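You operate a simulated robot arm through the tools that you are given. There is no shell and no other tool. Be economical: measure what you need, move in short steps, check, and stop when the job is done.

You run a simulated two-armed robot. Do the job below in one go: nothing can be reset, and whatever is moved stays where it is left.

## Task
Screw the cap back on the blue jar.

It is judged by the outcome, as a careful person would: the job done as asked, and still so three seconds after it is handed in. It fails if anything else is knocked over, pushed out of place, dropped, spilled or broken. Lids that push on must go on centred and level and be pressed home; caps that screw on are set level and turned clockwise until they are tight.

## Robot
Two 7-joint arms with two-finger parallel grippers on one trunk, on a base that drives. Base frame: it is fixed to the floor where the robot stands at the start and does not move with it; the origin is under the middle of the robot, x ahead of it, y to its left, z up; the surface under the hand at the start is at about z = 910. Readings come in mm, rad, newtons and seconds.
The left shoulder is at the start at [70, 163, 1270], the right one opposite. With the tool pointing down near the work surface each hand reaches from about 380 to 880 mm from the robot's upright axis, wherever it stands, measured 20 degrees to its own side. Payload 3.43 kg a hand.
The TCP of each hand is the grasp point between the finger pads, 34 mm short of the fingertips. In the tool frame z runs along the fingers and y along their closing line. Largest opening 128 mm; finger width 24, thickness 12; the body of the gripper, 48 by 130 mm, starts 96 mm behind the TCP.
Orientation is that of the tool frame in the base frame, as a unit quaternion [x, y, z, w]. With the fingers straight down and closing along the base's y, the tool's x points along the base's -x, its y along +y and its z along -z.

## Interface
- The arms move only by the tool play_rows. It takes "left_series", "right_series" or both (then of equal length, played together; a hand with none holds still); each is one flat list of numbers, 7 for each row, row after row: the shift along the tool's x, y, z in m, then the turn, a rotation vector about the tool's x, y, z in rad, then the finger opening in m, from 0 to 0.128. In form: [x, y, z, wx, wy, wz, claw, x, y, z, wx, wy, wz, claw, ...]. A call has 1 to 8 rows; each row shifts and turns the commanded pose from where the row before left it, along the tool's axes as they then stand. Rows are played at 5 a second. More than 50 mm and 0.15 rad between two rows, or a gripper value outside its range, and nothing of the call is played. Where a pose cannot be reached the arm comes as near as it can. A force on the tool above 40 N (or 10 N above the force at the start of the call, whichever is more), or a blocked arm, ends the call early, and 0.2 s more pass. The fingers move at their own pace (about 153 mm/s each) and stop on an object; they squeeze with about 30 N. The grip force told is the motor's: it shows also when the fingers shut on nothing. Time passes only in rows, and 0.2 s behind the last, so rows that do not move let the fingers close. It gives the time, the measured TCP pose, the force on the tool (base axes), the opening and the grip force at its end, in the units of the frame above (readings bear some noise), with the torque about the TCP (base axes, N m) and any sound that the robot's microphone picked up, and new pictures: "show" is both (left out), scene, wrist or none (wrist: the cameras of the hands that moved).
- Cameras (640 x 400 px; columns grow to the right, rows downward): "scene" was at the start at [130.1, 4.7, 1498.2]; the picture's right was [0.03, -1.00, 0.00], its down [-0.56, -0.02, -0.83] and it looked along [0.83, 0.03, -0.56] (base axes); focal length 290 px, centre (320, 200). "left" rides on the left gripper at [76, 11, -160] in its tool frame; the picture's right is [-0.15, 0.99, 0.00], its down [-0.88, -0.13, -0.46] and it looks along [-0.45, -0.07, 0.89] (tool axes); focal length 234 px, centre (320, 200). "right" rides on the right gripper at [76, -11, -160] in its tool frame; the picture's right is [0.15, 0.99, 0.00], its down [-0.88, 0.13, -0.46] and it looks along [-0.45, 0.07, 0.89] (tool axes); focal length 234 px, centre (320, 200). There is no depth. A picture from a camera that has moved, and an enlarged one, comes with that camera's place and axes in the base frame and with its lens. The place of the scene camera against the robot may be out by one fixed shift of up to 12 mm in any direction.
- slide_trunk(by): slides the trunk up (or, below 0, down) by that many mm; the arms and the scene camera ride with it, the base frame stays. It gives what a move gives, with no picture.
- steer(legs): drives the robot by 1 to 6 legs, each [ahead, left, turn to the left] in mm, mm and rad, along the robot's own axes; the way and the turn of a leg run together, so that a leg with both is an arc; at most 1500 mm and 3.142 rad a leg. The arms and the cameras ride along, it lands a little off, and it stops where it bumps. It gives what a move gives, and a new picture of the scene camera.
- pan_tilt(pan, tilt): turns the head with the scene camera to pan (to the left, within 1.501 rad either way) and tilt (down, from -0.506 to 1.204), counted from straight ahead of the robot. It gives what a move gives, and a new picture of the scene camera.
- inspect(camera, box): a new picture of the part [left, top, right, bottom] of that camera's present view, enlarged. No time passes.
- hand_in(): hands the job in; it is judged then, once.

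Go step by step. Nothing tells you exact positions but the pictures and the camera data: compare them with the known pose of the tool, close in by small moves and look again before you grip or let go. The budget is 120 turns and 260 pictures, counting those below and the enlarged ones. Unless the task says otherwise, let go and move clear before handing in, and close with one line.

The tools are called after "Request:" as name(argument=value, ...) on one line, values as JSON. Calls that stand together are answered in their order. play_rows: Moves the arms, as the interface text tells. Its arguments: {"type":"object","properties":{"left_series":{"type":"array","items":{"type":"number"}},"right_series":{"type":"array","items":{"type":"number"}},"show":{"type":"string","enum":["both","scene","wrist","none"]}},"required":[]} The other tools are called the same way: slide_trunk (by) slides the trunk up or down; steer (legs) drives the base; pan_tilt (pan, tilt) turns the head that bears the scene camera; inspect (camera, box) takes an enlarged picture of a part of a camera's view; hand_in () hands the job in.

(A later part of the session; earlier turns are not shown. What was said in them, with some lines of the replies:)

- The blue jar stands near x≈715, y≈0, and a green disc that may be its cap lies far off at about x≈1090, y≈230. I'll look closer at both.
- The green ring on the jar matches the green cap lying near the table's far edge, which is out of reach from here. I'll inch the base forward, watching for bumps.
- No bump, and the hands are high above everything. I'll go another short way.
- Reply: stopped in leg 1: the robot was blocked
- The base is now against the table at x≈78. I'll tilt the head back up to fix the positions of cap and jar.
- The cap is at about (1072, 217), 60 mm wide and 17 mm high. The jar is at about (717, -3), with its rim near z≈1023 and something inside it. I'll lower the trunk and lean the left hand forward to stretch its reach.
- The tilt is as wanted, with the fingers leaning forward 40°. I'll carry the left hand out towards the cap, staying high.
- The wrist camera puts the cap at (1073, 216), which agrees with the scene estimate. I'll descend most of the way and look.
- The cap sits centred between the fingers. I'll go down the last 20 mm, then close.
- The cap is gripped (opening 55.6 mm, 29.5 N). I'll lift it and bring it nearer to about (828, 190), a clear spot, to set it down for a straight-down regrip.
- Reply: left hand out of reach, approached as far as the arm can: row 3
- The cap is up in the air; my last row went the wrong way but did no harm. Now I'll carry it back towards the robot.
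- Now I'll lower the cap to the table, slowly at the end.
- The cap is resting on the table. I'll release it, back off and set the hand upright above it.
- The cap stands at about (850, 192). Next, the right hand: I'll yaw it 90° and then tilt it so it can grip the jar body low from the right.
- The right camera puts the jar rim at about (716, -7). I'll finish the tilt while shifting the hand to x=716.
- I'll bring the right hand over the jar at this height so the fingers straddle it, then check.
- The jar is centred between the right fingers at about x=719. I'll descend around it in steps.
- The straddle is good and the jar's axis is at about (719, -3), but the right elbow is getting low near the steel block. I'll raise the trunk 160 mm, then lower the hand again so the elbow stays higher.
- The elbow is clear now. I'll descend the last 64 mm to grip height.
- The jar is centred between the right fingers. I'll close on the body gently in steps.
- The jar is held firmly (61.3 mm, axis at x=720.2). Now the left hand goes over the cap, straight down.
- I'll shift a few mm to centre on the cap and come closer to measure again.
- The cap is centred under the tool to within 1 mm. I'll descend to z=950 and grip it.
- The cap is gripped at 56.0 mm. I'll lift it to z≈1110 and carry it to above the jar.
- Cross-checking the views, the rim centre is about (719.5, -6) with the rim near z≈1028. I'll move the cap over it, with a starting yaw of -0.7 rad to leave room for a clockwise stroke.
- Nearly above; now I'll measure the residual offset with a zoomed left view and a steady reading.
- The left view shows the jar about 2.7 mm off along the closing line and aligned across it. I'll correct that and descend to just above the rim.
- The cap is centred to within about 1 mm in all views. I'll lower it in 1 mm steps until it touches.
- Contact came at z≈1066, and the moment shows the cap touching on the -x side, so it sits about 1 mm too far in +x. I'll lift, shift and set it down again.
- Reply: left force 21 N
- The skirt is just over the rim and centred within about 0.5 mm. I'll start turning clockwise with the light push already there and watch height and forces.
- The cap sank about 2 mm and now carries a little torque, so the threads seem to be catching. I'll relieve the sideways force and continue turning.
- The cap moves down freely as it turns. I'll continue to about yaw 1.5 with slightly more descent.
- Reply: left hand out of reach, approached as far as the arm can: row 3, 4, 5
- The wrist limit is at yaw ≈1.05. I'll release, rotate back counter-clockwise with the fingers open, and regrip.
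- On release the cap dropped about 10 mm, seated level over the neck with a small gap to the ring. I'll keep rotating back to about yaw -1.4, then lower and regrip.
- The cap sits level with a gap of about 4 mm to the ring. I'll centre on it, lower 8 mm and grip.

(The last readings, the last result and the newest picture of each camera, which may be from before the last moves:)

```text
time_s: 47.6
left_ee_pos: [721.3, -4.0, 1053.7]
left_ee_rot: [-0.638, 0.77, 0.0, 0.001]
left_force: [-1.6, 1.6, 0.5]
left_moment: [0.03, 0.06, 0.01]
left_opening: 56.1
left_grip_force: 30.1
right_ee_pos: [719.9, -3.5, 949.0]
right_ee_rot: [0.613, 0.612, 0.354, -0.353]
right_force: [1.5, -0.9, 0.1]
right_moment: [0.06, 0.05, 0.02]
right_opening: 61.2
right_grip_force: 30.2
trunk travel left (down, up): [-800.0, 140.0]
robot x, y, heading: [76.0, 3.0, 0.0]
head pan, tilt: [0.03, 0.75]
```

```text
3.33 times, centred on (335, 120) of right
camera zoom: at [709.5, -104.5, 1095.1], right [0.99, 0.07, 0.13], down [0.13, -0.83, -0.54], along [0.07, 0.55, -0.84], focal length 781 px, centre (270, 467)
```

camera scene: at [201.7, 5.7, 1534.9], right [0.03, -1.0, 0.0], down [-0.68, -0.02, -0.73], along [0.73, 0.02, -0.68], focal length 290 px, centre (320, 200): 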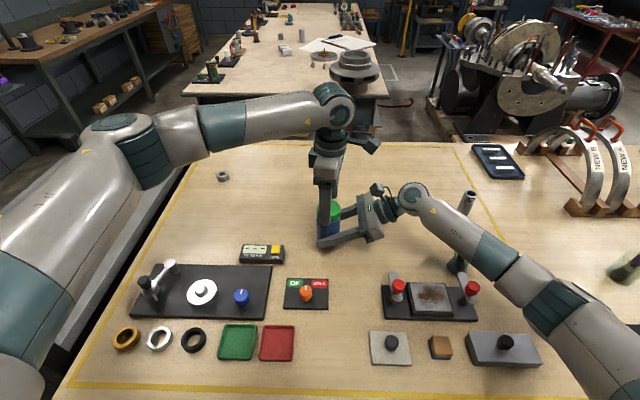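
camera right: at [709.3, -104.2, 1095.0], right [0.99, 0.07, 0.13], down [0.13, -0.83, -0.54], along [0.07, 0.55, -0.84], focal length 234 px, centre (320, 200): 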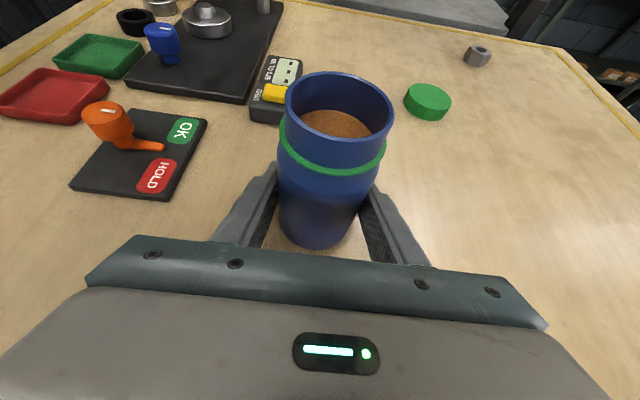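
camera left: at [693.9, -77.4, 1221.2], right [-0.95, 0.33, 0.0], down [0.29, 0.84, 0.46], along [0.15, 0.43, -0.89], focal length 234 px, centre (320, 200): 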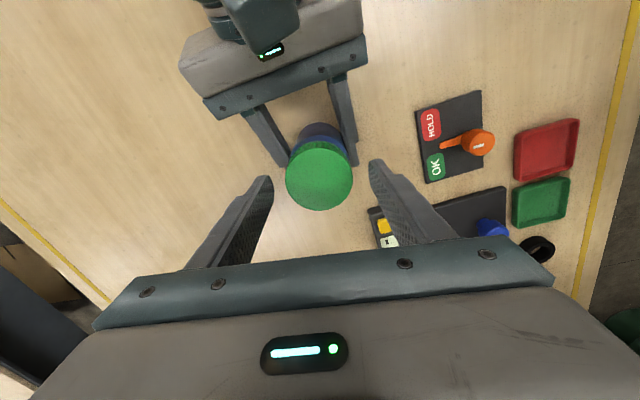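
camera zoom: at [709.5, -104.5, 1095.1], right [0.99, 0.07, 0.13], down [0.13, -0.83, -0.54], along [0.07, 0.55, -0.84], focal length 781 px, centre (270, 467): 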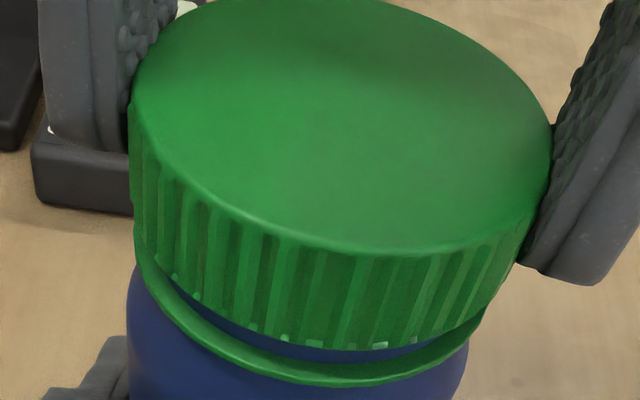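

Gripped well. I'll turn clockwise with a slight descent and watch torque and height.

Request:
play_rows(left_series=[0, 0, 0.0004, 0, 0, 0.145, 0.05, 0, 0, 0.0002, 0, 0, 0.145, 0.05, 0, 0, 0.0001, 0, 0, 0.145, 0.05, 0, 0, 0.0001, 0, 0, 0.145, 0.05, 0, 0, 0.0001, 0, 0, 0.145, 0.05, 0, 0, 0.0001, 0, 0, 0.145, 0.05, 0, 0, 0.0001, 0, 0, 0.145, 0.05, 0, 0, 0.0001, 0, 0, 0.145, 0.05], show="none")

Request:
inspect(camera="right", box=[240, 60, 430, 180])

```text
time_s: 49.4
left_ee_pos: [718.9, -3.3, 1052.7]
left_ee_rot: [-0.11, 0.994, -0.001, 0.0]
left_force: [-5.0, -3.9, 5.5]
left_moment: [-0.14, 0.16, 0.05]
left_opening: 56.3
left_grip_force: 29.7
right_ee_pos: [720.4, -5.4, 949.6]
right_ee_rot: [0.613, 0.612, 0.353, -0.353]
right_force: [6.7, 2.8, -0.2]
right_moment: [-0.38, 0.11, -0.04]
right_opening: 61.3
right_grip_force: 29.6
trunk travel left (down, up): [-800.0, 140.0]
robot x, y, heading: [76.4, 0.9, -0.009]
head pan, tilt: [0.03, 0.75]
```

```text
3.33 times, centred on (335, 120) of right
camera zoom: at [709.5, -104.5, 1095.0], right [0.99, 0.07, 0.13], down [0.13, -0.83, -0.54], along [0.07, 0.55, -0.84], focal length 781 px, centre (270, 467)
```

zoom: 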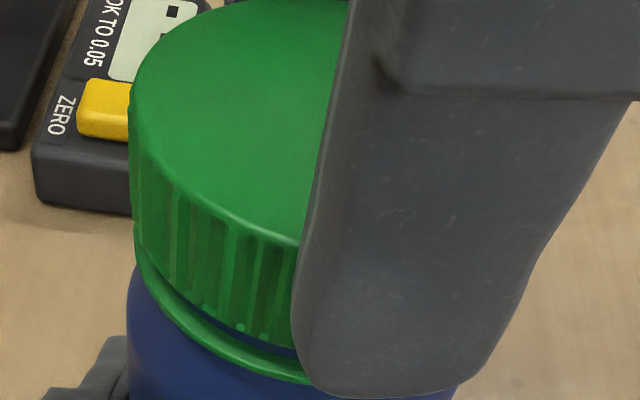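

Request:
play_rows(left_series=[0.0005, -0.0002, 0.0001, 0, 0, 0.145, 0.05, 0, 0, 0.0001, 0, 0, 0.145, 0.05, 0, 0, 0.0001, 0, 0, 0.145, 0.05, 0, 0, 0.0001, 0, 0, 0.145, 0.05, 0, 0, 0.0001, 0, 0, 0.145, 0.05, 0, 0, 0.0001, 0, 0, 0.145, 0.05, 0, 0, 0.0001, 0, 0, 0.145, 0.05, 0, 0, 0.0001, 0, 0, 0.145, 0.05], show="none")

Request:
inspect(camera="right", box=[240, 60, 430, 180])

Request:
inspect(camera="scene", box=[290, 180, 370, 250])

```text
time_s: 51.2
left_ee_pos: [719.5, -3.7, 1051.2]
left_ee_rot: [0.452, 0.892, 0.0, 0.0]
left_force: [-3.4, 2.1, 2.5]
left_moment: [-0.04, 0.13, -0.01]
left_opening: 56.1
left_grip_force: 30.0
right_ee_pos: [720.1, -4.1, 949.5]
right_ee_rot: [0.613, 0.612, 0.354, -0.353]
right_force: [4.0, -0.2, -0.5]
right_moment: [0.34, 0.14, 0.03]
right_opening: 61.3
right_grip_force: 29.7
trunk travel left (down, up): [-800.0, 140.0]
robot x, y, heading: [72.7, -1.6, 0.003]
head pan, tilt: [0.03, 0.75]
```

```text
3.33 times, centred on (335, 120) of right
camera zoom: at [709.3, -104.3, 1095.1], right [0.99, 0.07, 0.13], down [0.13, -0.83, -0.53], along [0.07, 0.55, -0.84], focal length 781 px, centre (270, 467)
```

zoom: 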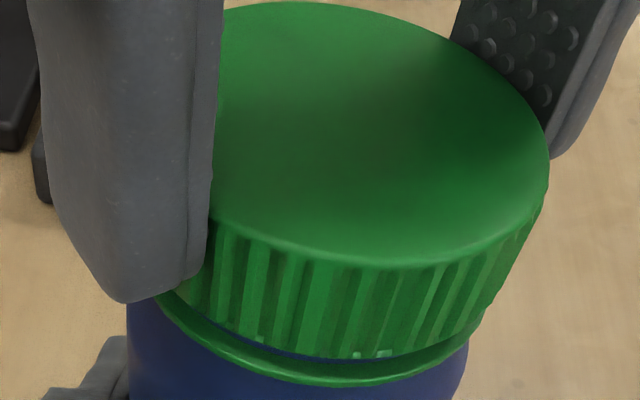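

```text
5.71 times, centred on (330, 215) of scene
camera zoom: at [201.7, 6.0, 1534.9], right [0.03, -1.0, 0.0], down [-0.68, -0.02, -0.73], along [0.73, 0.02, -0.68], focal length 1659 px, centre (263, 114)
```

zoom: 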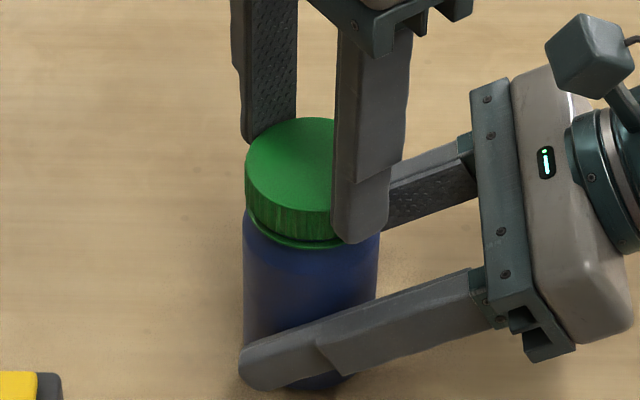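

The cap is threading down, about 1.7 mm in this stroke, with around 2-3 mm still to go. I'll release and rotate back for another stroke.

Request:
play_rows(left_series=[0, 0, 0, 0, 0, 0, 0.084, 0, 0, 0, 0, 0, 0, 0.084, 0, 0, 0, 0, 0, -0.145, 0.084, 0, 0, 0, 0, 0, -0.145, 0.084, 0, 0, 0, 0, 0, -0.145, 0.084, 0, 0, 0, 0, 0, -0.145, 0.084, 0, 0, 0, 0, 0, -0.145, 0.084, 0, 0, 0, 0, 0, -0.145, 0.084], show="none")

Request:
play_rows(left_series=[0, 0, 0, 0, 0, -0.145, 0.084, 0, 0, 0, 0, 0, -0.145, 0.084, 0, 0, 0, 0, 0, -0.145, 0.084, 0, 0, 0, 0, 0, -0.145, 0.084, 0, 0, 0, 0, 0, -0.145, 0.084, 0, 0, 0, 0, 0, -0.145, 0.084, 0, 0, 0, 0, 0, -0.145, 0.084, 0, 0, 0, 0, 0, -0.145, 0.084], show="none")

Request:
play_rows(left_series=[0, 0, 0, 0, 0, -0.145, 0.084, 0, 0, 0, 0, 0, -0.145, 0.084], show="none")

Request:
inspect(camera="left", box=[250, 120, 390, 220])

Request:
inspect(camera="right", box=[240, 60, 430, 180])

```text
time_s: 53.0
left_ee_pos: [721.5, -3.9, 1051.7]
left_ee_rot: [0.032, 0.999, 0.0, 0.001]
left_force: [0.0, 0.1, 0.2]
left_moment: [-0.01, -0.02, 0.0]
left_opening: 83.9
left_grip_force: 0.0
right_ee_pos: [719.7, -3.9, 950.0]
right_ee_rot: [0.613, 0.612, 0.354, -0.353]
right_force: [-0.8, -0.1, 0.1]
right_moment: [0.04, 0.01, 0.01]
right_opening: 61.3
right_grip_force: 29.7
trunk travel left (down, up): [-800.0, 140.0]
robot x, y, heading: [73.4, 1.4, -0.004]
head pan, tilt: [0.03, 0.75]
```

```text
time_s: 54.8
left_ee_pos: [721.3, -4.5, 1051.3]
left_ee_rot: [-0.522, 0.853, -0.001, 0.001]
left_force: [-0.4, -0.5, 1.4]
left_moment: [0.01, -0.02, 0.02]
left_opening: 84.0
left_grip_force: 0.1
right_ee_pos: [721.0, -4.4, 950.4]
right_ee_rot: [0.613, 0.612, 0.354, -0.354]
right_force: [-1.1, 1.0, 0.9]
right_moment: [0.01, -0.03, 0.01]
right_opening: 61.4
right_grip_force: 30.2
trunk travel left (down, up): [-800.0, 140.0]
robot x, y, heading: [77.2, 4.4, 0.002]
head pan, tilt: [0.03, 0.75]
```

```text
time_s: 55.4
left_ee_pos: [721.4, -3.6, 1051.6]
left_ee_rot: [-0.639, 0.769, -0.001, 0.001]
left_force: [0.6, -0.3, 1.0]
left_moment: [0.0, 0.0, -0.02]
left_opening: 83.9
left_grip_force: 0.0
right_ee_pos: [721.1, -4.0, 950.1]
right_ee_rot: [0.613, 0.612, 0.354, -0.353]
right_force: [-2.7, 0.7, -0.3]
right_moment: [0.0, -0.04, 0.03]
right_opening: 61.2
right_grip_force: 29.9
trunk travel left (down, up): [-800.0, 140.0]
robot x, y, heading: [77.7, 2.0, 0.002]
head pan, tilt: [0.03, 0.75]
```

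```text
4.00 times, centred on (320, 170) of left
camera zoom: at [696.4, -76.3, 1211.3], right [-0.95, 0.33, 0.0], down [0.29, 0.84, 0.46], along [0.15, 0.43, -0.89], focal length 937 px, centre (320, 320)
```

zoom: 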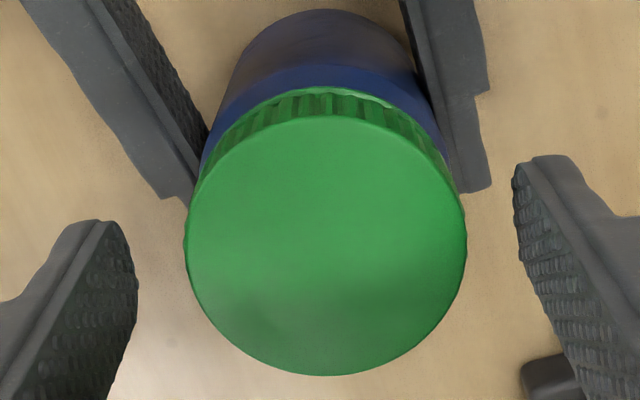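

```text
3.33 times, centred on (335, 120) of right
camera zoom: at [709.3, -104.3, 1095.1], right [0.99, 0.07, 0.13], down [0.13, -0.83, -0.54], along [0.07, 0.55, -0.84], focal length 781 px, centre (270, 467)
```

zoom: 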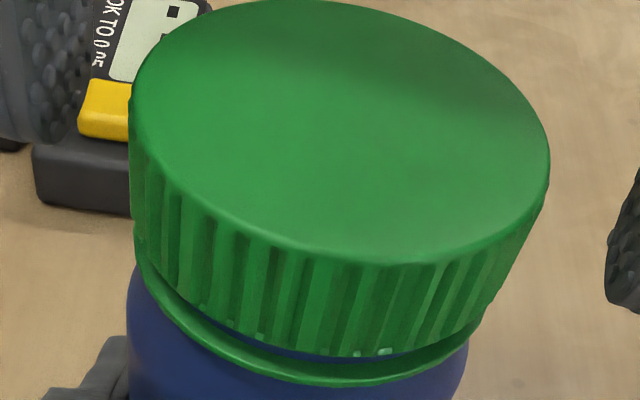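

Well centred. I'll regrip and do the next clockwise stroke.

Request:
play_rows(left_series=[0, 0.001, 0.0005, 0, 0, 0, 0.065, 0, 0, 0, 0, 0, 0, 0.05, 0, 0, 0, 0, 0, 0, 0.05, 0, 0, 0.0003, 0, 0, 0.145, 0.05, 0, 0, 0.0002, 0, 0, 0.145, 0.05, 0, 0, 0.0001, 0, 0, 0.145, 0.05, 0, 0, 0.0001, 0, 0, 0.145, 0.05, 0, 0, 0.0001, 0, 0, 0.145, 0.05], show="none")

Request:
play_rows(left_series=[0, 0, 0.0001, 0, 0, 0.145, 0.05, 0, 0, 0.0001, 0, 0, 0.145, 0.05, 0, 0, 0.0001, 0, 0, 0.145, 0.05, 0, 0, 0.0001, 0, 0, 0.145, 0.05, 0, 0, 0.0001, 0, 0, 0.145, 0.05, 0, 0, 0.0001, 0, 0, 0.145, 0.05], show="none")

Request:
inspect(camera="right", box=[240, 60, 430, 180])

```text
time_s: 57.2
left_ee_pos: [720.7, -2.9, 1050.5]
left_ee_rot: [-0.323, 0.947, -0.001, 0.001]
left_force: [14.4, 3.1, -0.7]
left_moment: [0.12, -0.5, 0.02]
left_opening: 56.3
left_grip_force: 29.6
right_ee_pos: [720.0, -3.8, 949.3]
right_ee_rot: [0.613, 0.612, 0.353, -0.354]
right_force: [-12.9, -2.7, 3.2]
right_moment: [0.2, -0.92, 0.01]
right_opening: 61.3
right_grip_force: 30.7
trunk travel left (down, up): [-800.0, 140.0]
robot x, y, heading: [74.5, 0.8, 0.003]
head pan, tilt: [0.03, 0.75]
```

```text
time_s: 58.6
left_ee_pos: [719.0, -3.8, 1049.8]
left_ee_rot: [0.107, 0.994, -0.001, 0.001]
left_force: [17.6, -2.6, -0.9]
left_moment: [0.07, -0.7, 0.0]
left_opening: 56.3
left_grip_force: 29.8
right_ee_pos: [718.8, -3.9, 950.3]
right_ee_rot: [0.612, 0.612, 0.354, -0.354]
right_force: [-17.2, 0.0, 4.2]
right_moment: [-0.42, -1.02, 0.04]
right_opening: 61.4
right_grip_force: 30.0
trunk travel left (down, up): [-800.0, 140.0]
robot x, y, heading: [76.8, 2.7, -0.001]
head pan, tilt: [0.03, 0.75]
```

```text
3.33 times, centred on (335, 120) of right
camera zoom: at [709.0, -104.4, 1095.0], right [0.99, 0.07, 0.13], down [0.13, -0.83, -0.54], along [0.07, 0.55, -0.83], focal length 781 px, centre (270, 467)
```

zoom: 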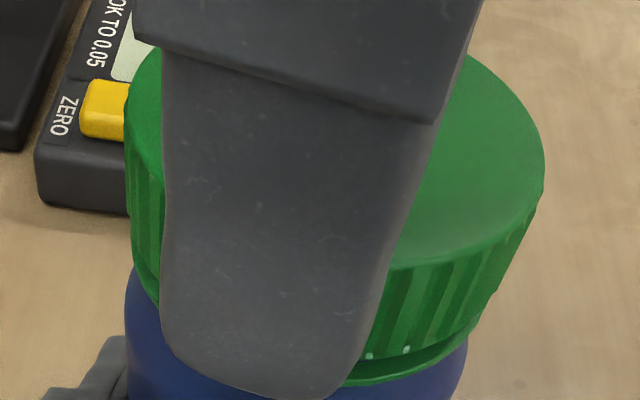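

There is a sideways load of about 17 N from a small offset. I'll relieve it by 1.6 mm and finish the stroke.

Request:
play_rows(left_series=[-0.0008, 0.0001, 0, 0, 0, 0, 0.05, -0.0007, 0.0001, 0, 0, 0, 0, 0.05, 0, 0, 0.0001, 0, 0, 0.145, 0.05, 0, 0, 0.0001, 0, 0, 0.145, 0.05, 0, 0, 0.0001, 0, 0, 0.145, 0.05, 0, 0, 0.0001, 0, 0, 0.145, 0.05, 0, 0, 0.0001, 0, 0, 0.145, 0.05], show="none")

Request:
inspect(camera="right", box=[240, 60, 430, 180])

```text
time_s: 60.2
left_ee_pos: [719.7, -3.4, 1050.5]
left_ee_rot: [0.453, 0.891, 0.0, 0.0]
left_force: [-2.1, -2.4, 1.1]
left_moment: [-0.01, 0.13, 0.02]
left_opening: 55.9
left_grip_force: 30.1
right_ee_pos: [721.0, -4.0, 950.5]
right_ee_rot: [0.613, 0.612, 0.353, -0.354]
right_force: [2.2, 3.8, 0.3]
right_moment: [-0.27, 0.17, -0.01]
right_opening: 61.6
right_grip_force: 29.6
trunk travel left (down, up): [-800.0, 140.0]
robot x, y, heading: [76.1, 1.0, -0.003]
head pan, tilt: [0.03, 0.75]
```

```text
3.33 times, centred on (335, 120) of right
camera zoom: at [709.8, -104.4, 1095.0], right [0.99, 0.07, 0.13], down [0.13, -0.83, -0.54], along [0.07, 0.55, -0.84], focal length 781 px, centre (270, 467)
```

zoom: 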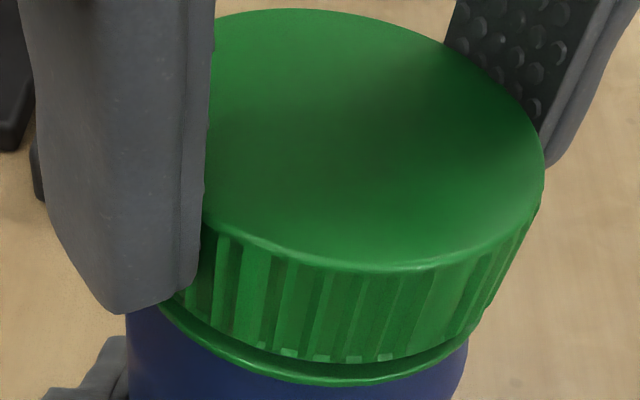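

The gap keeps shrinking at about 1 mm a stroke. Next stroke: release, rotate back and regrip without shifting.

Request:
play_rows(left_series=[0, 0, 0, 0, 0, 0, 0.084, 0, 0, 0, 0, 0, 0, 0.084, 0, 0, 0, 0, 0, -0.145, 0.084, 0, 0, 0, 0, 0, -0.145, 0.084, 0, 0, 0, 0, 0, -0.145, 0.084, 0, 0, 0, 0, 0, -0.145, 0.084, 0, 0, 0, 0, 0, -0.145, 0.084, 0, 0, 0, 0, 0, -0.145, 0.084], show="none")

Request:
play_rows(left_series=[0, 0, 0, 0, 0, -0.145, 0.084, 0, 0, 0, 0, 0, -0.145, 0.084, 0, 0, 0, 0, 0, -0.145, 0.084, 0, 0, 0, 0, 0, -0.145, 0.084, 0, 0, 0, 0, 0, -0.145, 0.084, 0, 0, 0, 0, 0, -0.145, 0.084, 0, 0, 0, 0, 0, -0.145, 0.084, 0, 0, 0, 0, 0, -0.145, 0.084], show="none")

Request:
play_rows(left_series=[0, 0, 0, 0, 0, -0.145, 0.084, 0, 0, 0, 0, 0, -0.145, 0.084, 0, 0, 0.0003, 0, 0, 0, 0.065, 0, 0, 0, 0, 0, 0, 0.05, 0, 0, 0, 0, 0, 0, 0.05, 0, 0, 0, 0, 0, 0, 0.05], show="none")

```text
time_s: 62.0
left_ee_pos: [720.6, -5.3, 1048.5]
left_ee_rot: [0.032, 0.999, 0.0, 0.001]
left_force: [-0.7, 0.4, 0.4]
left_moment: [-0.02, 0.0, 0.0]
left_opening: 84.0
left_grip_force: 0.1
right_ee_pos: [719.9, -3.7, 949.8]
right_ee_rot: [0.613, 0.612, 0.354, -0.354]
right_force: [1.1, -0.9, -0.7]
right_moment: [-0.06, 0.03, 0.03]
right_opening: 61.2
right_grip_force: 29.7
trunk travel left (down, up): [-800.0, 140.0]
robot x, y, heading: [75.1, 1.7, -0.006]
head pan, tilt: [0.03, 0.75]
```

```text
time_s: 63.8
left_ee_pos: [722.1, -4.0, 1048.3]
left_ee_rot: [-0.521, 0.854, -0.001, 0.001]
left_force: [-0.1, 0.3, 0.2]
left_moment: [0.0, -0.02, 0.0]
left_opening: 84.1
left_grip_force: 0.2
right_ee_pos: [719.7, -2.4, 948.5]
right_ee_rot: [0.613, 0.612, 0.354, -0.353]
right_force: [1.6, -2.3, 0.2]
right_moment: [-0.04, 0.07, 0.0]
right_opening: 61.3
right_grip_force: 29.6
trunk travel left (down, up): [-800.0, 140.0]
robot x, y, heading: [77.9, 2.3, 0.004]
head pan, tilt: [0.03, 0.75]
```

```text
time_s: 65.2
left_ee_pos: [719.9, -3.4, 1048.8]
left_ee_rot: [-0.638, 0.77, 0.0, 0.0]
left_force: [-6.6, 1.6, 1.2]
left_moment: [0.06, 0.22, 0.01]
left_opening: 56.2
left_grip_force: 29.6
right_ee_pos: [720.4, -3.2, 950.3]
right_ee_rot: [0.613, 0.612, 0.354, -0.353]
right_force: [6.6, -1.4, -0.4]
right_moment: [0.17, 0.36, 0.03]
right_opening: 61.5
right_grip_force: 29.8
trunk travel left (down, up): [-800.0, 140.0]
robot x, y, heading: [79.1, -1.0, -0.003]
head pan, tilt: [0.03, 0.75]
```

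Request:
play_rows(left_series=[0, 0.0006, 0.0001, 0, 0, 0.145, 0.05, 0, 0, 0.0001, 0, 0, 0.145, 0.05, 0, 0, 0.0001, 0, 0, 0.145, 0.05, 0, 0, 0.0001, 0, 0, 0.145, 0.05, 0, 0, 0.0001, 0, 0, 0.145, 0.05, 0, 0, 0.0001, 0, 0, 0.145, 0.05, 0, 0, 0.0001, 0, 0, 0.145, 0.05, 0, 0, 0.0001, 0, 0, 0.145, 0.05], show="none")

Request:
play_rows(left_series=[0, 0, 0.0001, 0, 0, 0.145, 0.05, 0, 0, 0.0001, 0, 0, 0.145, 0.05, 0, 0, 0.0001, 0, 0, 0.145, 0.05, 0, 0, 0.0001, 0, 0, 0.145, 0.05, 0, 0, 0.0001, 0, 0, 0.145, 0.05, 0, 0, 0.0001, 0, 0, 0.145, 0.05, 0, 0, 0.0001, 0, 0, 0.145, 0.05, 0, 0, 0.0001, 0, 0, 0.145, 0.05], show="none")

Request:
inspect(camera="right", box=[240, 60, 430, 180])

```text
time_s: 67.0
left_ee_pos: [720.6, -2.9, 1048.4]
left_ee_rot: [-0.111, 0.994, 0.0, 0.0]
left_force: [-4.1, 6.4, 0.5]
left_moment: [0.21, 0.13, 0.78]
left_opening: 55.9
left_grip_force: 30.0
right_ee_pos: [721.2, -2.9, 950.5]
right_ee_rot: [0.612, 0.612, 0.354, -0.353]
right_force: [7.0, -4.0, 1.5]
right_moment: [0.29, 0.11, -0.69]
right_opening: 59.6
right_grip_force: 29.8
trunk travel left (down, up): [-800.0, 140.0]
robot x, y, heading: [75.6, 4.4, -0.002]
head pan, tilt: [0.03, 0.75]
```

```text
time_s: 68.8
left_ee_pos: [720.1, -3.9, 1048.8]
left_ee_rot: [0.452, 0.892, 0.0, 0.001]
left_force: [-1.0, -0.2, -1.6]
left_moment: [-0.02, -0.01, 1.07]
left_opening: 56.6
left_grip_force: 30.5
right_ee_pos: [720.1, -3.7, 949.6]
right_ee_rot: [0.613, 0.612, 0.354, -0.353]
right_force: [0.9, 0.6, 1.7]
right_moment: [-0.15, 0.01, -1.02]
right_opening: 60.7
right_grip_force: 30.6
trunk travel left (down, up): [-800.0, 140.0]
robot x, y, heading: [78.1, 2.0, -0.004]
head pan, tilt: [0.03, 0.75]
```

```text
3.33 times, centred on (335, 120) of right
camera zoom: at [709.4, -104.5, 1095.0], right [0.99, 0.07, 0.13], down [0.13, -0.83, -0.54], along [0.07, 0.55, -0.84], focal length 781 px, centre (270, 467)
```

zoom: 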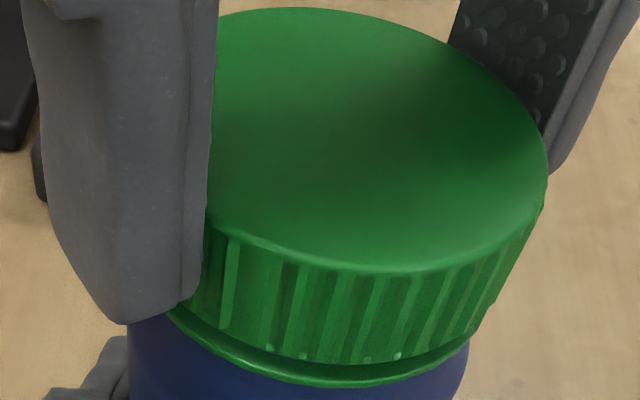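

Torque has risen to 1.07 N·m with no further descent, so the cap is tight. I'll let go with the left hand and lift it clear.

Request:
play_rows(left_series=[0, 0, 0, 0, 0, 0, 0.09, 0, 0, 0, 0, 0, 0, 0.09, 0, 0, -0.03, 0, 0, 0, 0.09, 0, 0, -0.045, 0, 0, 0, 0.09, 0, 0, -0.045, 0, 0, 0, 0.09, 0, 0, -0.03, 0, 0, 0, 0.09], show="none")

Request:
inspect(camera="scene", box=[280, 180, 380, 260])

Request:
inspect(camera="right", box=[220, 60, 450, 220])

```text
time_s: 70.2
left_ee_pos: [716.1, -3.3, 1196.8]
left_ee_rot: [0.452, 0.892, 0.001, 0.001]
left_force: [0.7, -0.7, -0.6]
left_moment: [-0.03, -0.01, 0.04]
left_opening: 90.0
left_grip_force: 0.1
right_ee_pos: [720.2, -3.6, 948.7]
right_ee_rot: [0.614, 0.611, 0.354, -0.352]
right_force: [-0.1, -1.9, 0.0]
right_moment: [-0.18, -0.03, -0.02]
right_opening: 60.7
right_grip_force: 29.7
trunk travel left (down, up): [-800.0, 140.0]
robot x, y, heading: [73.9, 0.3, -0.004]
head pan, tilt: [0.03, 0.75]
```

```text
5.00 times, centred on (330, 220) of scene
camera zoom: at [201.4, 5.9, 1534.9], right [0.03, -1.0, 0.0], down [-0.68, -0.02, -0.73], along [0.73, 0.02, -0.68], focal length 1452 px, centre (270, 100)
```

zoom: 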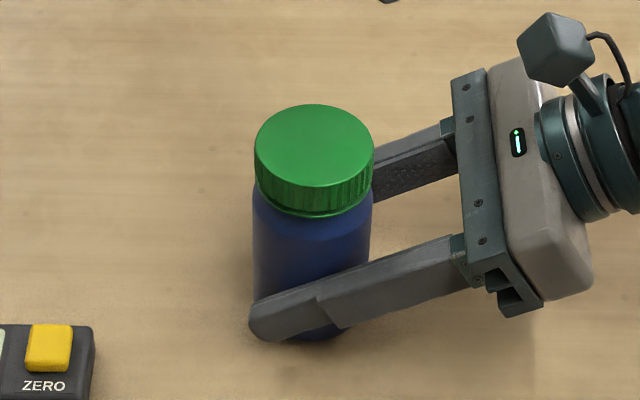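

```text
2.50 times, centred on (335, 140) of right
camera zoom: at [709.1, -104.3, 1095.0], right [0.99, 0.07, 0.13], down [0.13, -0.84, -0.53], along [0.07, 0.55, -0.84], focal length 585 px, centre (282, 350)
```

zoom: 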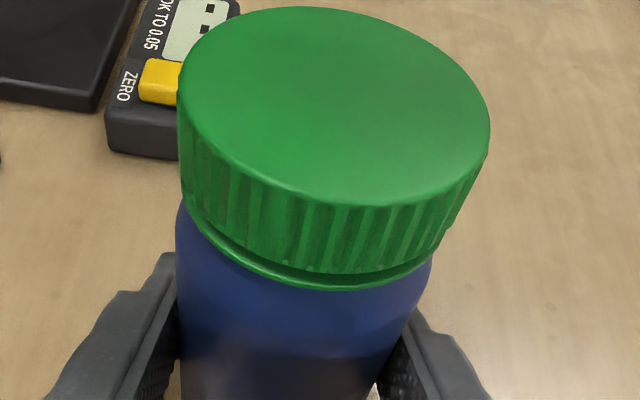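

The cap is on level, snug against the ring. Now the left hand moves aside and the right hand opens gently.

Request:
play_rows(left_series=[0.0324, 0.0236, 0, 0, 0, 0, 0.09, 0.0324, 0.0236, 0, 0, 0, 0, 0.09, 0.0324, 0.0236, 0, 0, 0, 0, 0.09, 0.0324, 0.0236, 0, 0, 0, 0, 0.09, 0.0324, 0.0236, 0, 0, 0, 0, 0.09, 0, 0, 0, 0, 0, 0, 0.09], right_series=[0, 0, 0, 0, 0, 0, 0.064, 0, 0, 0, 0, 0, 0, 0.07, 0, 0, 0, 0, 0, 0, 0.08, 0, 0, 0, 0, 0, 0, 0.1, 0, 0, 0, 0, 0, 0, 0.128, 0, 0, 0, 0, 0, 0, 0.128], show="scene")

Request:
inspect(camera="right", box=[180, 40, 480, 260])

```text
time_s: 71.6
left_ee_pos: [717.6, 158.9, 1198.4]
left_ee_rot: [0.451, 0.892, 0.0, 0.001]
left_force: [0.2, 1.1, 0.8]
left_moment: [0.01, 0.02, 0.0]
left_opening: 89.7
left_grip_force: 0.0
left hand out of reach, approached as far as the arm can: row 5
right_ee_pos: [719.2, -3.6, 949.3]
right_ee_rot: [0.612, 0.612, 0.354, -0.354]
right_force: [-0.4, -0.2, 0.4]
right_moment: [-0.01, -0.01, -0.01]
right_opening: 128.2
right_grip_force: 0.1
trunk travel left (down, up): [-800.0, 140.0]
robot x, y, heading: [80.3, 6.2, -0.005]
head pan, tilt: [0.03, 0.75]
camera scene: at [201.9, 5.8, 1534.9], right [0.03, -1.0, 0.0], down [-0.68, -0.02, -0.73], along [0.73, 0.02, -0.68], focal length 290 px, centre (320, 200)
```

scene: 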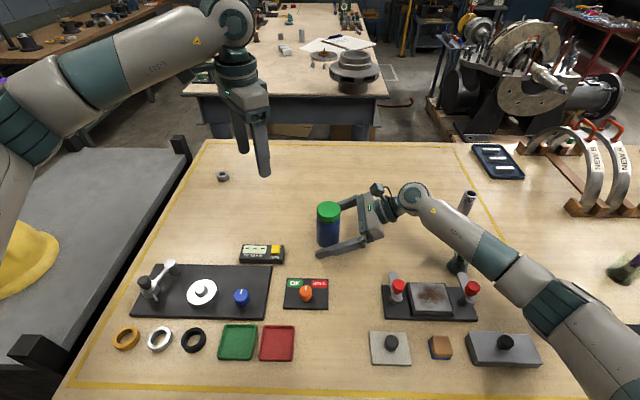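

```text
1.82 times, centred on (330, 150) of right
camera zoom: at [709.4, -104.4, 1095.0], right [0.99, 0.07, 0.13], down [0.13, -0.83, -0.54], along [0.07, 0.55, -0.84], focal length 426 px, centre (302, 291)
```

zoom: 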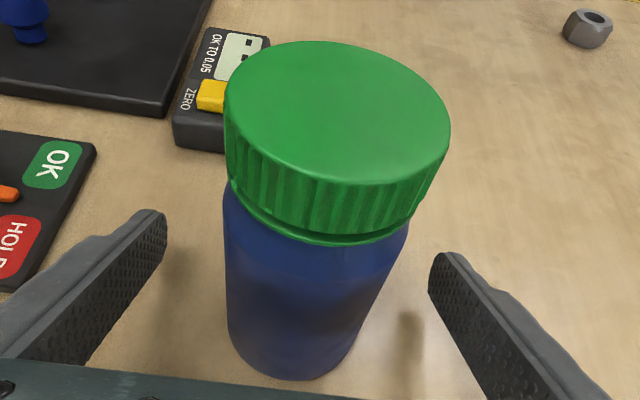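

Both hands have let go and the jar stands upright. I'll lift the right hand straight up around the jar and then back it away.

Request:
play_rows(right_series=[0.0346, 0, -0.02, 0, 0, 0, 0.128, 0.0346, 0, -0.02, 0, 0, 0, 0.128, 0.0346, 0, -0.02, 0, 0, 0, 0.128, 0.0346, 0, -0.02, 0, 0, 0, 0.128, 0, 0, -0.04, 0, 0, 0, 0.128, 0, 0, -0.04, 0, 0, 0, 0.128, 0, 0, -0.04, 0, 0, 0, 0.128], show="scene")

Request:
inspect(camera="scene", box=[280, 180, 380, 260])

```text
time_s: 73.2
left_ee_pos: [717.9, 159.4, 1199.0]
left_ee_rot: [0.451, 0.893, 0.0, 0.001]
left_force: [0.0, 0.5, 0.3]
left_moment: [0.02, 0.0, 0.02]
left_opening: 90.0
left_grip_force: 0.2
right_ee_pos: [718.1, -105.6, 1169.1]
right_ee_rot: [0.611, 0.613, 0.354, -0.355]
right_force: [0.0, 0.5, 0.0]
right_moment: [0.04, 0.01, -0.01]
right_opening: 127.7
right_grip_force: 0.2
trunk travel left (down, up): [-800.0, 140.0]
robot x, y, heading: [78.9, 0.8, -0.002]
head pan, tilt: [0.03, 0.75]
camera scene: at [201.2, 5.2, 1535.0], right [0.03, -1.0, 0.0], down [-0.68, -0.02, -0.73], along [0.73, 0.02, -0.68], focal length 290 px, centre (320, 200)
```

scene: 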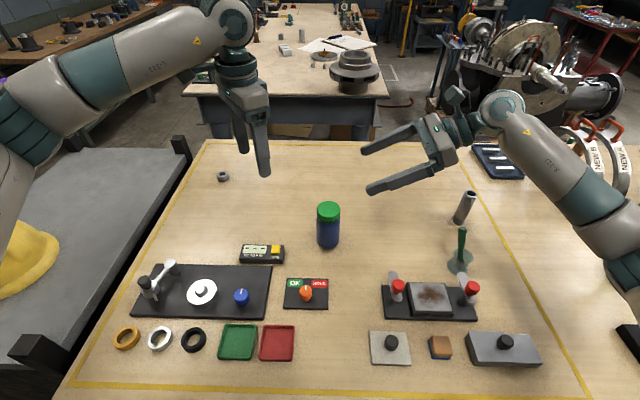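

```text
5.00 times, centred on (330, 220) of scene
camera zoom: at [201.2, 5.2, 1535.0], right [0.03, -1.0, 0.0], down [-0.68, -0.02, -0.73], along [0.73, 0.02, -0.68], focal length 1452 px, centre (270, 100)
```

zoom: 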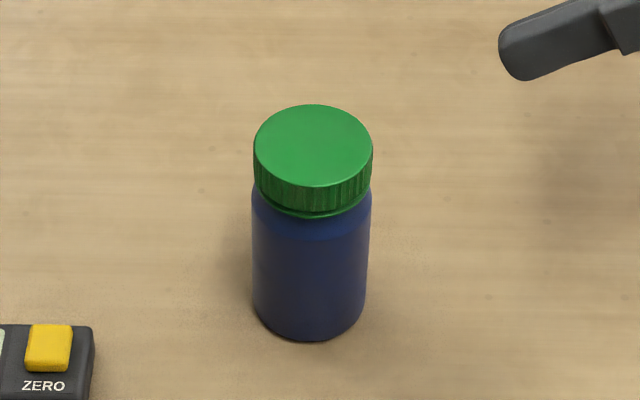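

The jar stands upright with its cap level and tight, nothing else looks moved, and both hands are clear. I'm handing it in.

Request:
hand_in()

```text
The job is handed in.
```

The green cap is screwed back on the blue jar: level, turned clockwise until it stopped sinking at about 1.1 N·m, with the jar back upright on the table and both hands clear.
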